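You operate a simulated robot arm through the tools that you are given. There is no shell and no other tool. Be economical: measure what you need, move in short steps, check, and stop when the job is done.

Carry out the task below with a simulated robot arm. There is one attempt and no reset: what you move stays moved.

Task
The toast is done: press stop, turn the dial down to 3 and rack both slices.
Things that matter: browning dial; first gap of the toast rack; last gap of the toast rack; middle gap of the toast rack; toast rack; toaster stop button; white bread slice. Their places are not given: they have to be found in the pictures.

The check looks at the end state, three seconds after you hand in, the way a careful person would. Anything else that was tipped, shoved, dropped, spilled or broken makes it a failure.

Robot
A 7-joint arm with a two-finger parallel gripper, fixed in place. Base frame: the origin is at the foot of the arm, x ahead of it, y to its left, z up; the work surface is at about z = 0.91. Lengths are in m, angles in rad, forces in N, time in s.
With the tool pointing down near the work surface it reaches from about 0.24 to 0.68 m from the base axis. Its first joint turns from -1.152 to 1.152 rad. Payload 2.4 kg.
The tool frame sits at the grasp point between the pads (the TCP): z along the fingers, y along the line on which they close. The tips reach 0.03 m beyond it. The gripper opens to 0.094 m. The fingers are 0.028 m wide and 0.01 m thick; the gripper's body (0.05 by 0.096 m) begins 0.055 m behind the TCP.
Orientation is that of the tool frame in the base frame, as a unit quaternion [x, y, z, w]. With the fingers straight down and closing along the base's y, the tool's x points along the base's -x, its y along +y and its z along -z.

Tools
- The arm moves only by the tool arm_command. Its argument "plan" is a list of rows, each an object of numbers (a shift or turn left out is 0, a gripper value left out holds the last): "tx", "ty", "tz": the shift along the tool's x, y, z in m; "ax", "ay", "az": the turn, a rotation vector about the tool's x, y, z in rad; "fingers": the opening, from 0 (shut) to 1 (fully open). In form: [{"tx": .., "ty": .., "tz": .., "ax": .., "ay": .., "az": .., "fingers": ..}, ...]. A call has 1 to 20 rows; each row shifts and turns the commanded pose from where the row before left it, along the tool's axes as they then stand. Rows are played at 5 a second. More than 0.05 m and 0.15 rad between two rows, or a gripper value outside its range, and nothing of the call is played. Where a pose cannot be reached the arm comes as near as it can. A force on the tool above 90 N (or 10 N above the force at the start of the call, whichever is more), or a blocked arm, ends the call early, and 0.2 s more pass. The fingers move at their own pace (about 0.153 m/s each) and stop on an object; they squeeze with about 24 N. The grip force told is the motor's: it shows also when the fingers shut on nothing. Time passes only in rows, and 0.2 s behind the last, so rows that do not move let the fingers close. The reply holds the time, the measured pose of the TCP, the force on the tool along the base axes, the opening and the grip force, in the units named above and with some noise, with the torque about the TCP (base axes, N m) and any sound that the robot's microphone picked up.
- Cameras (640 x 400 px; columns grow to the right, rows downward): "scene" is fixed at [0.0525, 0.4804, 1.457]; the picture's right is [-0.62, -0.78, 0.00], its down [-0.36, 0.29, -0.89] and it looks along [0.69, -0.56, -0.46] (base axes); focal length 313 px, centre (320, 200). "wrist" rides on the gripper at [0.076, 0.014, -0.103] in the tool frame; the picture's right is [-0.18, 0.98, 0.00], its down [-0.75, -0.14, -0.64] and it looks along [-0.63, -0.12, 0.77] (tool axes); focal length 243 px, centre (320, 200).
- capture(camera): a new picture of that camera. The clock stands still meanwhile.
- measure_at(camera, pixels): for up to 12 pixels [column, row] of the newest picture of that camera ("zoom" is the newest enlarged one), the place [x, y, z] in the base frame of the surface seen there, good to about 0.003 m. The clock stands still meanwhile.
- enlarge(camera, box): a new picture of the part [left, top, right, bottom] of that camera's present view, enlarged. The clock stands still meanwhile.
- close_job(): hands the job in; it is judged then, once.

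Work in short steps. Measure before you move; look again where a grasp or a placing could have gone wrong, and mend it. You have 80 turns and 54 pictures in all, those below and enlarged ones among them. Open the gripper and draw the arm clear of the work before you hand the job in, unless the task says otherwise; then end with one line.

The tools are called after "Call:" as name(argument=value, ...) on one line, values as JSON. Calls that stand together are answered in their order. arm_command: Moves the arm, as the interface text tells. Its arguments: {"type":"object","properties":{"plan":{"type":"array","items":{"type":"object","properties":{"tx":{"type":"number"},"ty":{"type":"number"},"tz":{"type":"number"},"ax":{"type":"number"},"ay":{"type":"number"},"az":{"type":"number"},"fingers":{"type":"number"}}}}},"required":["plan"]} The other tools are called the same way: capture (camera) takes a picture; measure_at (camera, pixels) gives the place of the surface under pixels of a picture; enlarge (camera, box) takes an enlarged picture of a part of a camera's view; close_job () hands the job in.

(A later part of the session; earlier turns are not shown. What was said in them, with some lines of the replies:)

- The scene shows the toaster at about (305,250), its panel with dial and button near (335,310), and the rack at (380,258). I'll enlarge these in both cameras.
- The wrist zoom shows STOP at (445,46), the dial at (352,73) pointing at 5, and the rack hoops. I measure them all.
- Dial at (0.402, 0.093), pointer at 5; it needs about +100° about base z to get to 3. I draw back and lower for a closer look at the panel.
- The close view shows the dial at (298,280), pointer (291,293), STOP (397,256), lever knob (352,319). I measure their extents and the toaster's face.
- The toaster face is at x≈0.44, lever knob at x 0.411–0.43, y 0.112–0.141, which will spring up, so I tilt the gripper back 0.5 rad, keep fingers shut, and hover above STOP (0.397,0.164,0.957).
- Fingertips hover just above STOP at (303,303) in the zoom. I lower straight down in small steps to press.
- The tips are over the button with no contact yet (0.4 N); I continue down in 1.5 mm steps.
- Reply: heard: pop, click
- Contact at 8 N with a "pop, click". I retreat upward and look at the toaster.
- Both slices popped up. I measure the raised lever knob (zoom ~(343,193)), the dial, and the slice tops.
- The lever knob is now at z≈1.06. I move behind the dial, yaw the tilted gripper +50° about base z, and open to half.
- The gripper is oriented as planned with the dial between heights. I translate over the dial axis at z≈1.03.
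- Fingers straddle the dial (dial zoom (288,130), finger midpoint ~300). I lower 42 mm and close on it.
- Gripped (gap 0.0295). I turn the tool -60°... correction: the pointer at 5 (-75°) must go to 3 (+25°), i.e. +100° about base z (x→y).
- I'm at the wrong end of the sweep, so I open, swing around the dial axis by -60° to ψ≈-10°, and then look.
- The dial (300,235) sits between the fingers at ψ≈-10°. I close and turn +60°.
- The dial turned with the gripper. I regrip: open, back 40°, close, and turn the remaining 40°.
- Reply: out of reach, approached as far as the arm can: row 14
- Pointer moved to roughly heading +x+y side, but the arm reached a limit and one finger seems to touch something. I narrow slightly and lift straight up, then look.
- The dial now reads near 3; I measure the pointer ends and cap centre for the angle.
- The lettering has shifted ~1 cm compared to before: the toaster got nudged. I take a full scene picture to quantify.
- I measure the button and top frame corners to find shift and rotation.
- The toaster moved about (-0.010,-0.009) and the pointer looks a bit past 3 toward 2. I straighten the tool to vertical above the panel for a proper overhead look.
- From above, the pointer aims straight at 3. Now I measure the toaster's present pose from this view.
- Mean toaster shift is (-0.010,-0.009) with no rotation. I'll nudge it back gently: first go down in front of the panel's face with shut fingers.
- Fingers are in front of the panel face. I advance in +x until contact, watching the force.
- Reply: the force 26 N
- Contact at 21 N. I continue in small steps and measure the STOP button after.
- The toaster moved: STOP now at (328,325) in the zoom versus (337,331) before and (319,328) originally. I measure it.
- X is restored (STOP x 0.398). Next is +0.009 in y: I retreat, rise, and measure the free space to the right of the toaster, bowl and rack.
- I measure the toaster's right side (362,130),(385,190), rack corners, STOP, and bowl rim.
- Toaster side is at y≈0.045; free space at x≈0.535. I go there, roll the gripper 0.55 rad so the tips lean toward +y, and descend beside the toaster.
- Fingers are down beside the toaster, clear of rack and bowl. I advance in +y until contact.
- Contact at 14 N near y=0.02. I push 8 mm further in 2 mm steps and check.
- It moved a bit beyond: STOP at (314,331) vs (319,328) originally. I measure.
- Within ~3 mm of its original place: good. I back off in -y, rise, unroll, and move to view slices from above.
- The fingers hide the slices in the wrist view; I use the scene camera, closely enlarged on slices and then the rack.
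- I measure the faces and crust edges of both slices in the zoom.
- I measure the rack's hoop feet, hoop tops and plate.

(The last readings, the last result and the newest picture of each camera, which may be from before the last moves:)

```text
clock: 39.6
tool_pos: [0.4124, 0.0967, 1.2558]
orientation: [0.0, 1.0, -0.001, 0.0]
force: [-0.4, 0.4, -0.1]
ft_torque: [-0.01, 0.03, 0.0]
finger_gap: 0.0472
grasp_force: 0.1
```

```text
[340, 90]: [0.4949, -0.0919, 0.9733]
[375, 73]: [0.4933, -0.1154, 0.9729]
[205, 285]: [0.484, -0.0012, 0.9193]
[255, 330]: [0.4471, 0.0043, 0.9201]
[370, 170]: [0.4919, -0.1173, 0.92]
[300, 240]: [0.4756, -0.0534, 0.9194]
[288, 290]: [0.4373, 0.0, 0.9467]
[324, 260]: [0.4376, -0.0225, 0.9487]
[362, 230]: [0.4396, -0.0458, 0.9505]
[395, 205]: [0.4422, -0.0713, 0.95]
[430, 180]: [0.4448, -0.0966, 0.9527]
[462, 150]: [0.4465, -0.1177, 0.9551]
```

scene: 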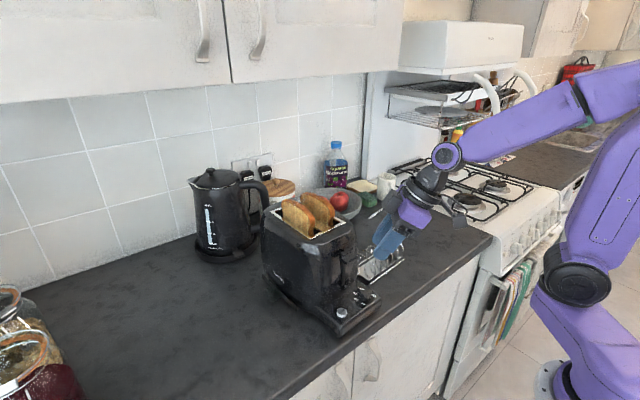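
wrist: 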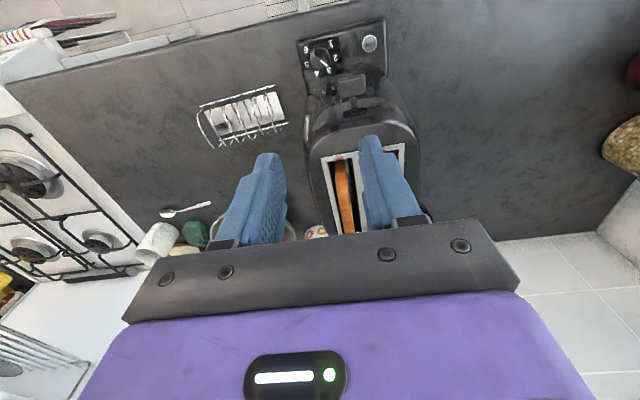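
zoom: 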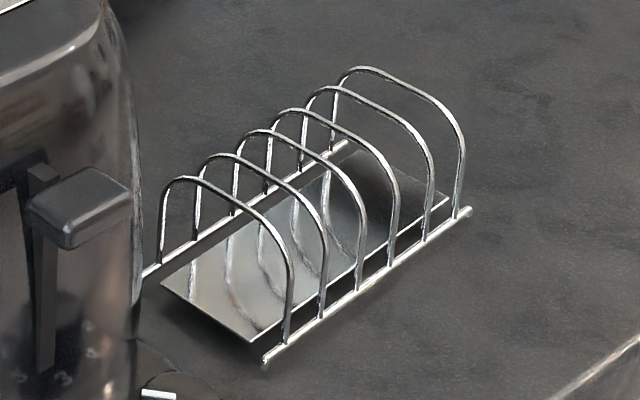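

Hoops sit at y≈0.001−0.0235·i (rack yawed ~5.5°), plate z 0.92, tops 0.973. Slice A centre ≈(0.557,0.158), top 1.139. I go above A and descend to grip its top 3.4 cm.

Call:
arm_command(plan=[{"tx": -0.036, "ty": 0.0153}, {"tx": -0.036, "ty": 0.0153}, {"tx": -0.036, "ty": 0.0153}, {"tx": -0.0366, "ty": 0.0154}, {"tz": 0.03}, {"tz": 0.03}, {"tz": 0.02}, {}])

Call:
enlarge(camera="scene", box=[265, 165, 355, 245])

```text
clock: 41.4
tool_pos: [0.5611, 0.1584, 1.1772]
orientation: [0.001, 1.0, -0.001, 0.0]
force: [-0.2, 0.5, 0.3]
ft_torque: [0.02, 0.02, -0.03]
finger_gap: 0.0469
grasp_force: 0.1
```

```text
5.00 times, centred on (310, 205) of scene
```

zoom: 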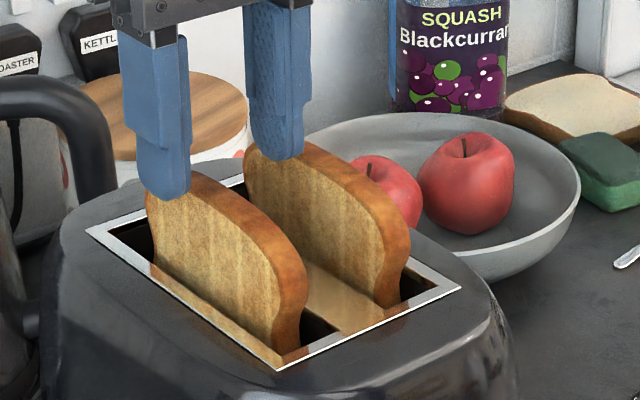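

Fingers straddle slice A. I descend 4 cm and close.

Call:
arm_command(plan=[{"tz": 0.015}, {"tz": 0.015}, {"tz": 0.01}, {"fingers": 0.0}, {}, {}])

```text
clock: 42.8
tool_pos: [0.5583, 0.1565, 1.1368]
orientation: [0.0, 1.0, 0.0, 0.0]
force: [0.5, 0.1, -0.5]
ft_torque: [0.04, -0.04, 0.03]
finger_gap: 0.0165
grasp_force: 24.3
```

Gripped with thickness 0.0165. I lift straight up 13 cm and look.

Call:
arm_command(plan=[{"tz": -0.015}, {"tz": -0.025}, {"tz": -0.03}, {"tz": -0.03}, {"tz": -0.03}, {}])

Call:
enlarge(camera="scene", box=[240, 110, 380, 240])

```text
clock: 44.2
tool_pos: [0.5591, 0.1559, 1.2555]
orientation: [0.0, 1.0, -0.001, -0.003]
force: [0.6, -0.1, -0.2]
ft_torque: [-0.01, 0.0, 0.02]
finger_gap: 0.0165
grasp_force: 24.6
out of reach, approached as far as the arm can: row 5
```

```text
3.08 times, centred on (310, 175) of scene
```

zoom: 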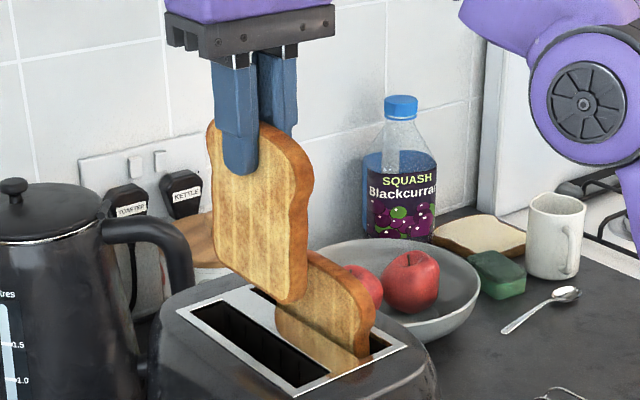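

Slice A is out. I measure its bottom edge, sides and the fingertip.

Call:
measure_at(camera="zoom", pixels=[[220, 255], [255, 277], [288, 297], [300, 250], [213, 200], [212, 130], [290, 140], [303, 190], [240, 168], [285, 298], [260, 230]])

```text
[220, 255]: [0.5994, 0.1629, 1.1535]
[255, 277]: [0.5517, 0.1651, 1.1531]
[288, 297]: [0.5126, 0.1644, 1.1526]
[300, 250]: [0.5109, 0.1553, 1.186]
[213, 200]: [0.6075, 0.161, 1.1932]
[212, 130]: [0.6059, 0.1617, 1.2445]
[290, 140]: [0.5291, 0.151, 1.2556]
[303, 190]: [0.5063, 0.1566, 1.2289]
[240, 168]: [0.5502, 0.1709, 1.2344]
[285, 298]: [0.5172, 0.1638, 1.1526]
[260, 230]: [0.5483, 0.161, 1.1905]
```

Slice bottom is 0.103 below the TCP. I move back in x first (clear of slice B), then across to above the last gap, yawing 0.078 to match the rack.

Call:
arm_command(plan=[{"tx": 0.028}, {"tx": 0.028}, {"tx": 0.0245}, {"tz": -0.02}, {"ty": -0.04}, {"ty": -0.045}, {"ty": -0.045}, {"ty": -0.045}, {"ty": -0.045}, {"ty": -0.04}, {"az": -0.078}, {}])

Call:
capture(camera="wrist")

```text
clock: 46.8
tool_pos: [0.4793, -0.1023, 1.2759]
orientation: [-0.039, 0.999, -0.001, 0.0]
force: [-0.2, -0.2, 0.1]
ft_torque: [0.0, 0.01, 0.01]
finger_gap: 0.0166
grasp_force: 24.6
```

```text
17 pictures are left
```

wrist: 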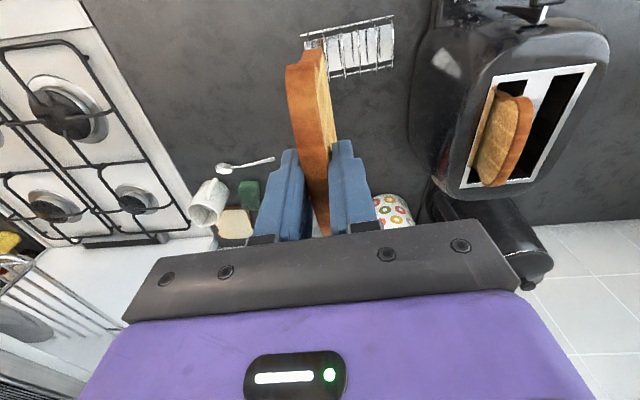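

Above the last gap. I descend until the slice bottom is ~1.5 cm over the hoops and inspect from both cameras.

Call:
arm_command(plan=[{"tz": 0.04, "ty": -0.0007}, {"tz": 0.04, "ty": -0.0007}, {"tz": 0.04}, {"tz": 0.04}, {"tz": 0.024}, {}])

Call:
enlarge(camera="scene", box=[330, 180, 430, 280])

Call:
enlarge(camera="wrist", box=[220, 0, 420, 160])

```text
clock: 48.2
tool_pos: [0.4771, -0.1041, 1.0921]
orientation: [-0.039, 0.999, -0.001, 0.0]
force: [-0.7, -0.4, -1.0]
ft_torque: [0.01, 0.0, -0.03]
finger_gap: 0.0165
grasp_force: 23.6
```

```text
4.00 times, centred on (380, 230) of scene
```

zoom: 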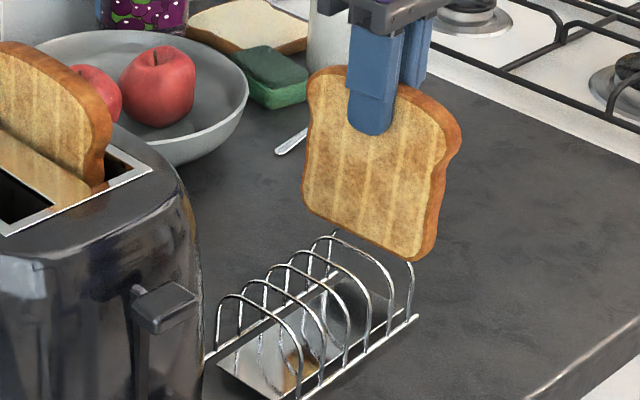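

```text
2.50 times, centred on (320, 80) of wrist
```

zoom: 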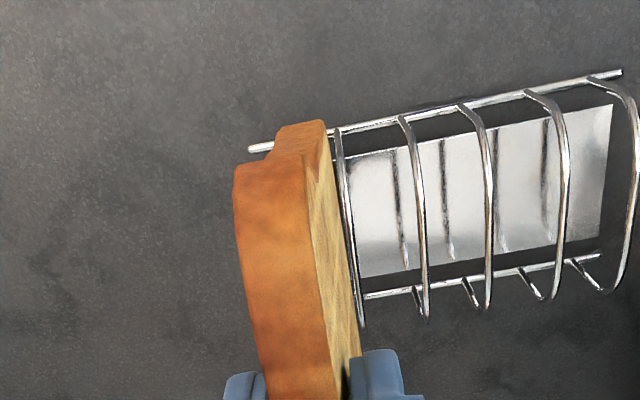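

Five hoops remain visible left-of-slice... the last is hidden by the slice, so it's over the last gap. I measure hoop 4 and the slice's +y face precisely.

Call:
measure_at(camera="zoom", pixels=[[352, 230], [354, 260], [347, 200], [340, 160], [420, 230], [412, 170], [330, 200], [340, 300], [322, 150], [424, 280], [357, 290]])

Call:
measure_at(camera="scene", pixels=[[357, 232.5], [380, 243.5], [383, 244], [366, 225], [382, 235], [362, 240], [378.3, 250], [393, 258]])

```text
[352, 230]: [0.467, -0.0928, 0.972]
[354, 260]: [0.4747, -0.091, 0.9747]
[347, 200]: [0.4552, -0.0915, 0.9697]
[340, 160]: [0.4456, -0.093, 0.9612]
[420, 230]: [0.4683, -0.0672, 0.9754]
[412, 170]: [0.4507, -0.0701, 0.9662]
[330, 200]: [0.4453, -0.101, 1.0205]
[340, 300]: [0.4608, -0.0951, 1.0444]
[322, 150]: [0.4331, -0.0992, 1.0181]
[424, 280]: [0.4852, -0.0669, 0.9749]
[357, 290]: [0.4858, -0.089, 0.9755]
```

```text
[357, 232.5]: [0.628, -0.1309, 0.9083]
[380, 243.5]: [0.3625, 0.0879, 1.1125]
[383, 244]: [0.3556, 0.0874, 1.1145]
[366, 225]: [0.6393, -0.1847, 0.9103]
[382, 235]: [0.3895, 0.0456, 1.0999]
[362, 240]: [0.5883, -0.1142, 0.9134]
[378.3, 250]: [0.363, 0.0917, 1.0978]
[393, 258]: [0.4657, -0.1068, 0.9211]
```

Gap-4 centre is ≈ -0.1025, slice at ≈ -0.1035. I shift +1 mm and lower 3 cm into the gap, reading the force.

Call:
arm_command(plan=[{"ty": 0.001}, {"tz": 0.01}, {"tz": 0.008}, {"tz": 0.006}, {"tz": 0.006}])

```text
clock: 49.4
tool_pos: [0.4789, -0.1038, 1.0631]
orientation: [-0.039, 0.999, -0.001, -0.001]
force: [-0.3, -0.1, -0.7]
ft_torque: [-0.01, -0.05, 0.03]
finger_gap: 0.0167
grasp_force: 24.3
```

No contact force, so the slice is entering the gap. I lower further 3 cm in small steps.

Call:
arm_command(plan=[{"tz": 0.008}, {"tz": 0.008}, {"tz": 0.008}, {"tz": 0.006}, {}])

Call:
enlarge(camera="scene", box=[330, 180, 430, 280])

```text
clock: 50.6
tool_pos: [0.4791, -0.1031, 1.0319]
orientation: [-0.039, 0.999, -0.001, 0.0]
force: [-0.6, 0.4, -0.8]
ft_torque: [0.01, -0.03, 0.02]
finger_gap: 0.0163
grasp_force: 24.0
```

```text
4.00 times, centred on (380, 230) of scene
```

zoom: 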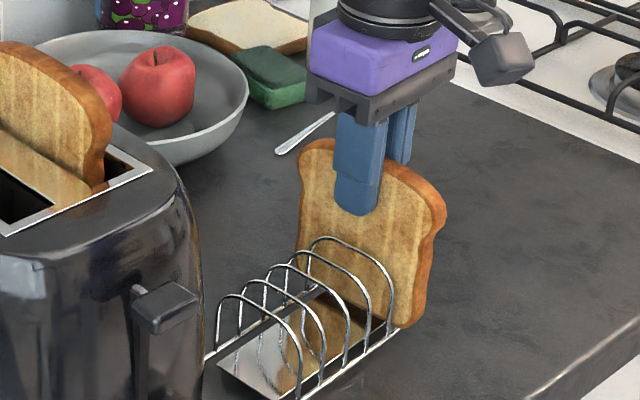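

Five hoops are in front of the slice and one behind, so it's in the last gap. I lower the last ~9 mm in 2 mm steps.

Call:
arm_command(plan=[{"tz": 0.003}, {"tz": 0.002}, {"tz": 0.002}, {"tz": 0.0015}])

```text
clock: 51.6
tool_pos: [0.48, -0.1038, 1.0268]
orientation: [-0.038, 0.999, -0.001, 0.002]
force: [-4.5, -1.1, 23.6]
ft_torque: [0.07, -0.07, 0.06]
finger_gap: 0.0168
grasp_force: 23.5
```

It rests on the rack (24 N). I relieve, open, and rise.

Call:
arm_command(plan=[{"tz": -0.002}, {"fingers": 0.4}, {}, {"tz": -0.02}, {"tz": -0.03}, {"tz": -0.04}, {"tz": -0.045}, {"tz": -0.045}, {}])

Call:
enlarge(camera="scene", box=[270, 180, 430, 280])

```text
clock: 53.6
tool_pos: [0.4796, -0.1038, 1.206]
orientation: [-0.039, 0.999, -0.001, 0.0]
force: [1.0, -0.4, 0.2]
ft_torque: [-0.01, 0.02, -0.01]
finger_gap: 0.0375
grasp_force: 0.0
```

```text
4.00 times, centred on (350, 230) of scene
```

zoom: 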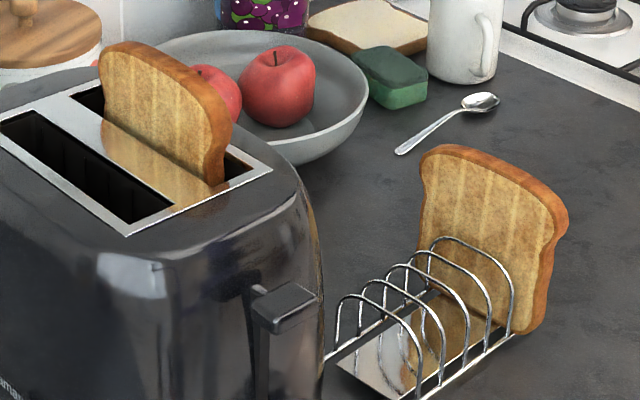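

Slice A stands in the last gap. I remeasure slice B for the grasp.

Call:
measure_at(camera="zoom", pixels=[[130, 100], [190, 140], [150, 120], [165, 65], [105, 75], [222, 130], [200, 85], [470, 220], [500, 170], [530, 240]])

```text
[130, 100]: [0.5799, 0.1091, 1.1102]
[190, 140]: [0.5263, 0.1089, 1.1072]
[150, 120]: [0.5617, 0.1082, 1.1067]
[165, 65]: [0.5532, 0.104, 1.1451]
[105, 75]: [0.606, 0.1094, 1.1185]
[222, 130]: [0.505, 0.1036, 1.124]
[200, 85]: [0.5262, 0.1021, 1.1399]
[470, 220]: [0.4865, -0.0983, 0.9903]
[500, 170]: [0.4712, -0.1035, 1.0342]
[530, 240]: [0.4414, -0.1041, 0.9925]
```

Slice B centre ≈ (0.556, 0.1008). I unyaw, move above it with half-open fingers, and descend partway.

Call:
arm_command(plan=[{"az": 0.078, "fingers": 0.5}, {"ty": 0.041}, {"ty": 0.041}, {"ty": 0.041}, {"ty": 0.041}, {"ty": 0.0405}, {"tx": -0.026}, {"tx": -0.026}, {"tx": -0.025}, {"tz": 0.03}, {}])

Call:
enlarge(camera="scene", box=[265, 165, 355, 245])

```text
clock: 56.0
tool_pos: [0.5567, 0.1013, 1.1752]
orientation: [0.0, 1.0, 0.0, 0.001]
force: [0.5, 0.9, -0.5]
ft_torque: [-0.01, -0.01, 0.01]
finger_gap: 0.0469
grasp_force: 0.1
```

```text
5.00 times, centred on (310, 205) of scene
```

zoom: 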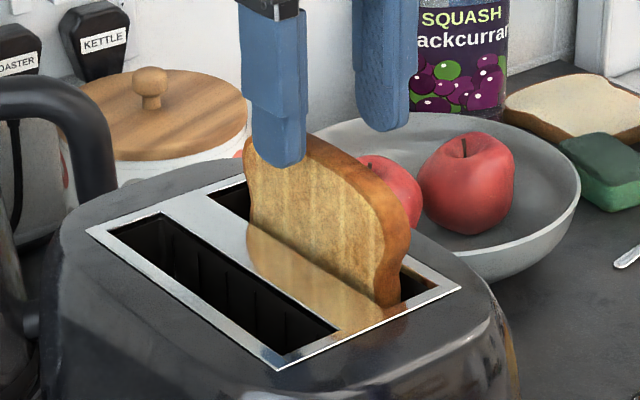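

Aligned with slice B as it was with A. I descend 3.8 cm, close, then lift.

Call:
arm_command(plan=[{"tz": 0.015}, {"tz": 0.015}, {"tz": 0.008}, {"fingers": 0.0}, {}, {}])

Call:
arm_command(plan=[{"tz": -0.015}, {"tz": -0.025}, {"tz": -0.03}, {"tz": -0.03}, {"tz": -0.015}, {}])

Call:
enlarge(camera="scene", box=[240, 110, 380, 240])

```text
clock: 57.4
tool_pos: [0.5558, 0.1002, 1.1368]
orientation: [0.0, 1.0, -0.001, 0.0]
force: [-0.3, -0.3, 0.5]
ft_torque: [-0.01, 0.0, 0.02]
finger_gap: 0.0166
grasp_force: 24.2
```

```text
clock: 58.8
tool_pos: [0.5553, 0.1021, 1.2548]
orientation: [0.0, 1.0, -0.001, 0.001]
force: [0.5, 0.8, 0.1]
ft_torque: [0.01, 0.03, -0.03]
finger_gap: 0.0167
grasp_force: 24.1
```

```text
3.08 times, centred on (310, 175) of scene
```

zoom: 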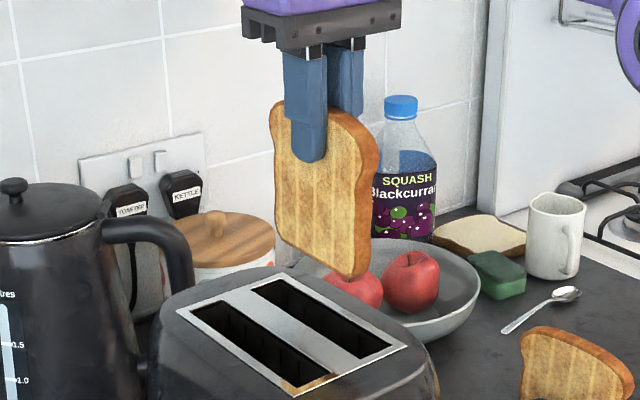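

Slice B is held. I carry it back in x then across to above the middle gap (≈(0.475,-0.0557)), yaw to the rack, and lower to ~1.5 cm above the hoops.

Call:
arm_command(plan=[{"tx": 0.027}, {"tx": 0.027}, {"tx": 0.0263}, {"ty": -0.04}, {"ty": -0.04}, {"ty": -0.04}, {"ty": -0.037}, {"az": -0.085}, {"tz": 0.04}, {"tz": 0.04}, {"tz": 0.04}, {"tz": 0.042}, {}])

Call:
enlarge(camera="scene", box=[330, 180, 430, 280])

Call:
enlarge(camera="wrist", box=[220, 0, 420, 160])

```text
clock: 61.6
tool_pos: [0.4771, -0.0546, 1.0927]
orientation: [-0.043, 0.999, -0.001, 0.0]
force: [0.0, 0.0, -0.5]
ft_torque: [-0.05, 0.02, -0.02]
finger_gap: 0.0166
grasp_force: 23.8
```

```text
4.00 times, centred on (380, 230) of scene
```

zoom: 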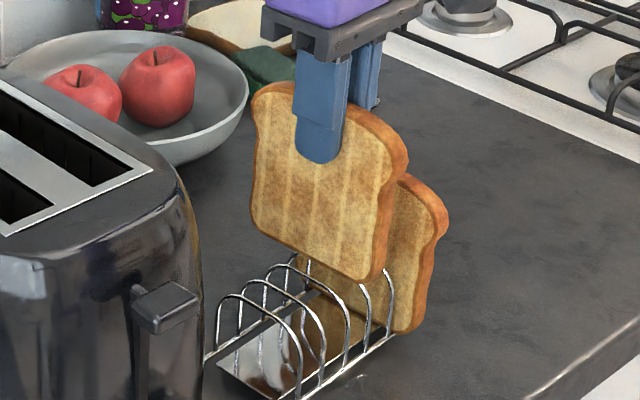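

```text
2.50 times, centred on (320, 80) of wrist
```

zoom: 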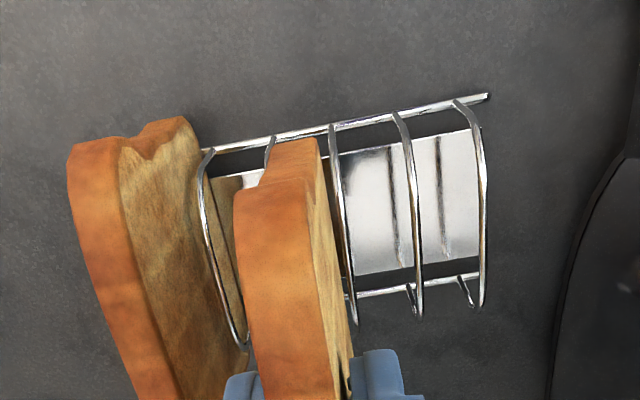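

Three hoops lie on the slice's +y side and hoop 3 just behind: it's over the middle gap. I measure hoop 2 and hoop 3 positions.

Call:
measure_at(camera="zoom", pixels=[[345, 200], [349, 230], [352, 260], [355, 290], [269, 150], [415, 230], [417, 260], [335, 150], [325, 220], [340, 300]])

```text
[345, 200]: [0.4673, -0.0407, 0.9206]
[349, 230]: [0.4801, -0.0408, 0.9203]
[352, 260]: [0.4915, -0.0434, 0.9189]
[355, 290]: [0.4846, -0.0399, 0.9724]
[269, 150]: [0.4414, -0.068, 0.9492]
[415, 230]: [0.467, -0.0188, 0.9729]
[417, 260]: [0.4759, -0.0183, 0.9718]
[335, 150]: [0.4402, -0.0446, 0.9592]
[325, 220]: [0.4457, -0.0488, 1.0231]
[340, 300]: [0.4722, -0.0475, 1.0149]
```

Gap centre ≈ -0.054; the slice is at ≈ -0.055. I shift +1 mm and lower into the gap.

Call:
arm_command(plan=[{"ty": 0.001}, {"tz": 0.01}, {"tz": 0.008}, {"tz": 0.006}, {"tz": 0.006}])

```text
clock: 62.8
tool_pos: [0.4755, -0.0534, 1.0616]
orientation: [-0.043, 0.999, -0.001, 0.0]
force: [-0.1, 0.2, 0.0]
ft_torque: [0.05, 0.04, 0.0]
finger_gap: 0.0162
grasp_force: 24.3
```

No contact; I lower another 3 cm.

Call:
arm_command(plan=[{"tz": 0.008}, {"tz": 0.008}, {"tz": 0.008}, {"tz": 0.004}, {}])

Call:
enlarge(camera="scene", box=[330, 180, 430, 280])

```text
clock: 64.0
tool_pos: [0.4758, -0.0548, 1.0332]
orientation: [-0.042, 0.999, -0.001, 0.0]
force: [-0.1, -0.5, -0.2]
ft_torque: [0.03, 0.01, 0.0]
finger_gap: 0.0166
grasp_force: 24.3
```

```text
4.00 times, centred on (380, 230) of scene
```

zoom: 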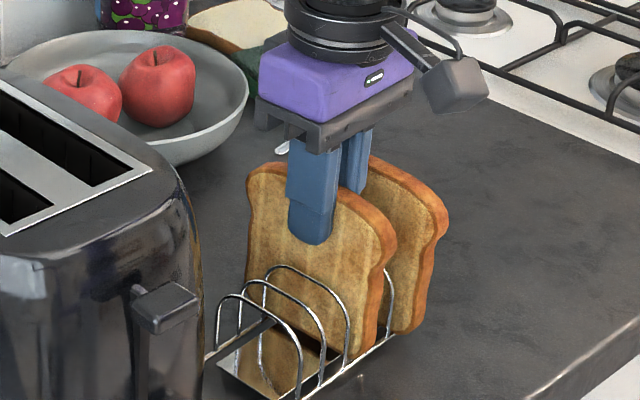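

It's in the middle gap. I lower the last millimetres to contact.

Call:
arm_command(plan=[{"tz": 0.003}, {"tz": 0.002}, {"tz": 0.0015}, {"tz": 0.0015}])

```text
clock: 65.0
tool_pos: [0.476, -0.0542, 1.0256]
orientation: [-0.042, 0.999, 0.0, 0.003]
force: [-0.5, -1.4, 23.3]
ft_torque: [0.02, -0.1, 0.03]
finger_gap: 0.0166
grasp_force: 24.1
```

Resting (23 N). I relieve, open modestly, and rise and retreat.

Call:
arm_command(plan=[{"tz": -0.002}, {"fingers": 0.32}, {}, {"tz": -0.02}, {"tz": -0.03}, {"tz": -0.04}, {"tz": -0.045}, {"tz": -0.045}, {"tz": -0.03, "fingers": 1.0}, {"tx": 0.03, "ty": -0.02}, {"tx": 0.03, "ty": -0.03}, {}])

Call:
capture(camera="scene")

Call:
enlarge(camera="scene", box=[250, 180, 420, 340])

```text
clock: 67.6
tool_pos: [0.4209, -0.107, 1.2372]
orientation: [-0.042, 0.999, -0.001, 0.001]
force: [0.8, -0.4, -0.5]
ft_torque: [0.01, -0.02, -0.01]
finger_gap: 0.0942
grasp_force: 0.0
```

```text
7 pictures are left
```

scene: 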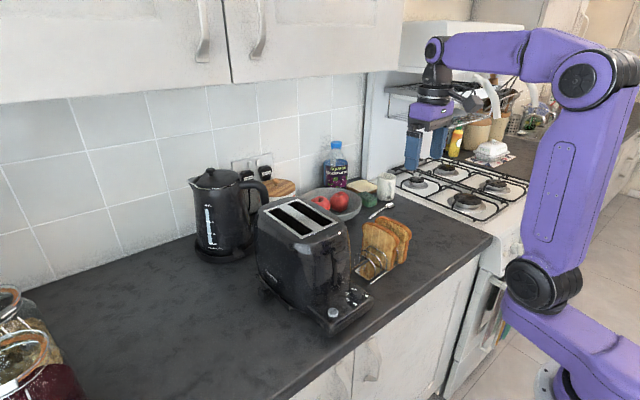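

```text
2.50 times, centred on (335, 260) of scene
```

zoom: 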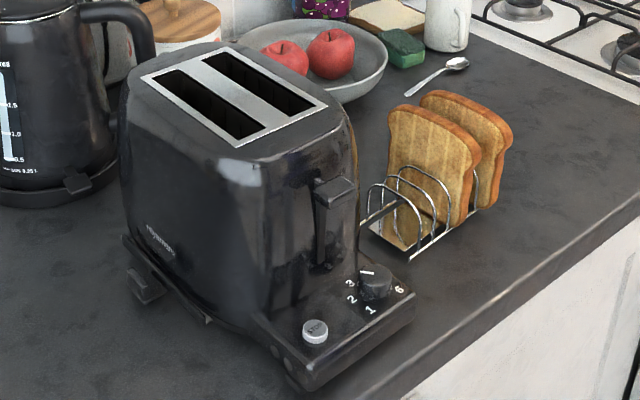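

Both slices stand in the rack. I check the dial once more from the wrist camera, where it should show near the upper right.

Call:
enlarge(camera="wrist", box=[380, 0, 540, 100])

```text
4.00 times, centred on (460, 50) of wrist
```

zoom: 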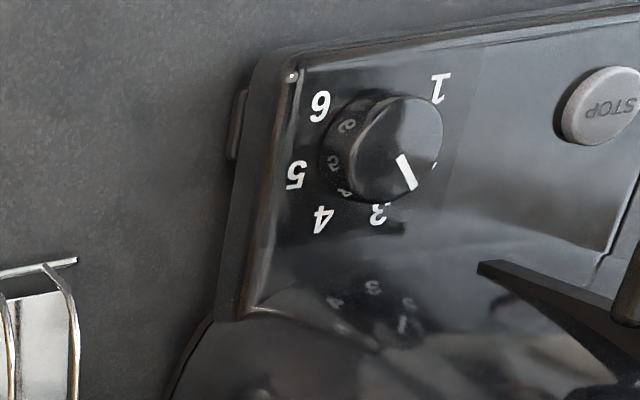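

The pointer seems ~10° past 3 toward 2. I measure cap and letters to decide on a small trim.

Call:
measure_at(camera="zoom", pixels=[[403, 158], [411, 185], [402, 145], [408, 175], [441, 88], [320, 106], [297, 174], [322, 220], [379, 214], [430, 110], [370, 180], [600, 105]])

```text
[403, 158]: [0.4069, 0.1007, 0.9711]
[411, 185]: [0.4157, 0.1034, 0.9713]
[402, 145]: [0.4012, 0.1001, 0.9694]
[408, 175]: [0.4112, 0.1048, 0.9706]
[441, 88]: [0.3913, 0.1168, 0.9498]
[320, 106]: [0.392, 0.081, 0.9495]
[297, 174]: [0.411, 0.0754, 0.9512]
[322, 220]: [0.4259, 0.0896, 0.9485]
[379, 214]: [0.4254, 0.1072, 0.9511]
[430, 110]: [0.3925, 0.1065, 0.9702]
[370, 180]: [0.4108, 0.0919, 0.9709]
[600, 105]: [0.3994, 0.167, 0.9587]
```

By affine fit of the letters the pointer is ~8° past 3. I'll trim it: back to a position above the dial with the 0.5 rad tilt, fingers half open.

Call:
arm_command(plan=[{"az": 0.085, "fingers": 0.5}, {"tx": 0.045}, {"tx": 0.045}, {"ty": 0.04}, {"ty": 0.04}, {"ty": 0.04}, {"ty": 0.04}, {"ty": 0.041}, {"ay": -0.125}, {"ay": -0.125}, {"ay": -0.125}, {"ay": -0.125}, {"tx": 0.007, "tz": 0.0355}, {"tx": 0.007, "tz": 0.0355}, {"tx": 0.007, "tz": 0.0355}, {"tx": 0.007, "tz": 0.0355}, {"tx": 0.007, "tz": 0.0355}, {"tx": 0.007, "tz": 0.0353}, {}])

Call:
enlarge(camera="wrist", box=[200, 20, 460, 240])

```text
clock: 71.6
tool_pos: [0.3969, 0.0941, 1.0289]
orientation: [-0.001, 0.969, -0.001, 0.248]
force: [0.2, -0.4, 1.0]
ft_torque: [0.02, 0.02, 0.0]
finger_gap: 0.0473
grasp_force: 0.1
```

```text
1.82 times, centred on (330, 130) of wrist
```

zoom: 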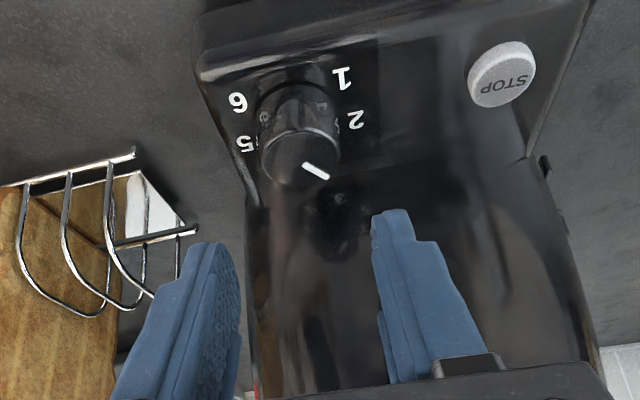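

The dial sits centred ahead of the fingers. I yaw +5°, lower 4 cm, close, turn −8°, reopen, and lift.

Call:
arm_command(plan=[{"ax": -0.0417, "az": -0.0764, "ty": -0.0006}, {"tx": 0.0065, "tz": 0.012}, {"tx": 0.0065, "tz": 0.012}, {"tx": 0.0065, "tz": 0.012}, {"fingers": 0.1}, {}, {}, {"ax": 0.0335, "az": 0.0614, "ty": 0.0005}, {"ax": 0.0335, "az": 0.0614, "ty": 0.0005}, {}, {"fingers": 0.5}, {}, {"tx": -0.0065, "tz": -0.012}, {"tx": -0.0065, "tz": -0.012}, {"tx": -0.0065, "tz": -0.012}, {"tz": -0.04}, {"tz": -0.04}, {"tz": -0.04}, {}])

Call:
enlarge(camera="wrist", box=[240, 20, 400, 120])

```text
clock: 75.6
tool_pos: [0.3379, 0.0961, 1.1441]
orientation: [0.026, 0.969, -0.007, 0.246]
force: [-0.2, -0.6, 0.2]
ft_torque: [0.01, -0.01, -0.04]
finger_gap: 0.0472
grasp_force: 0.0
out of reach, approached as far as the arm can: row 2, 3
```

```text
4.00 times, centred on (320, 70) of wrist
```

zoom: 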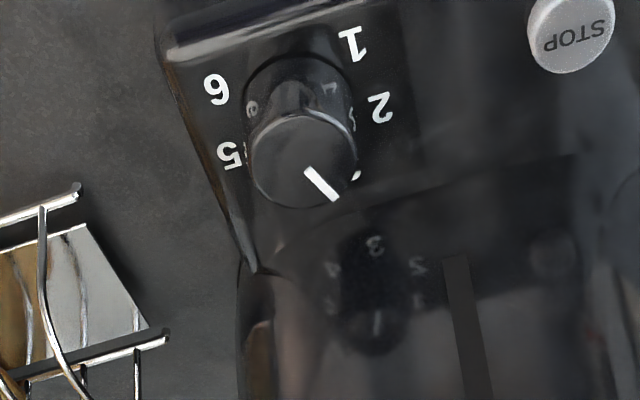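

By the same fit the pointer is now at 25°, exactly 3. I retreat the arm up and back and take a final scene check.

Call:
arm_command(plan=[{"tz": -0.04}, {"tz": -0.04}, {"ay": 0.125}, {"ay": 0.125}, {"ay": 0.125}, {"ay": 0.125}, {"ty": -0.04, "fingers": 1.0}, {"ty": -0.04}, {}])

Call:
capture(camera="scene")

Call:
enlarge(camera="scene", box=[250, 180, 420, 340])

```text
clock: 77.6
tool_pos: [0.2969, 0.019, 1.2161]
orientation: [0.025, 0.982, -0.005, 0.187]
force: [0.2, -1.3, 0.3]
ft_torque: [0.0, 0.02, -0.01]
finger_gap: 0.094
grasp_force: 0.1
out of reach, approached as far as the arm can: row 4, 5, 6
```

```text
2 pictures are left
```

scene: 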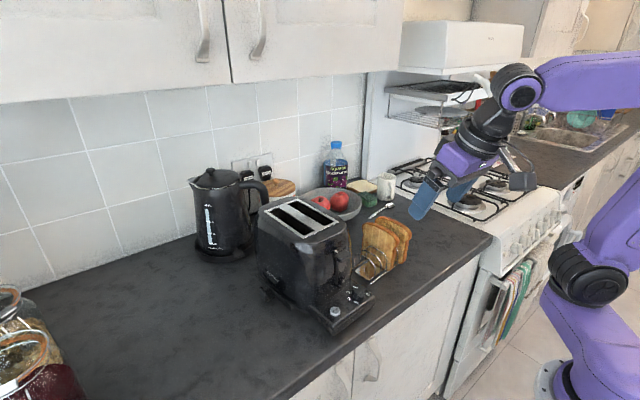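

```text
2.50 times, centred on (335, 260) of scene
```

zoom: 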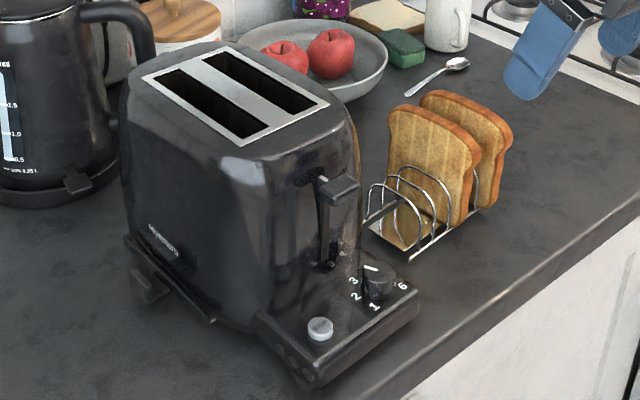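

STOP is at (319,329), against (319,328) in the starting picture. The dial is at 3, both slices stand in the rack, and the arm is clear with the gripper open, so I hand in.

Call:
close_job()

```text
The job is handed in.
```

I pressed stop, turned the dial to 3 and racked both slices, in the last and middle gaps; I bumped the toaster about 1.4 cm while turning the dial and pushed it back to within a few millimetres of where it started.
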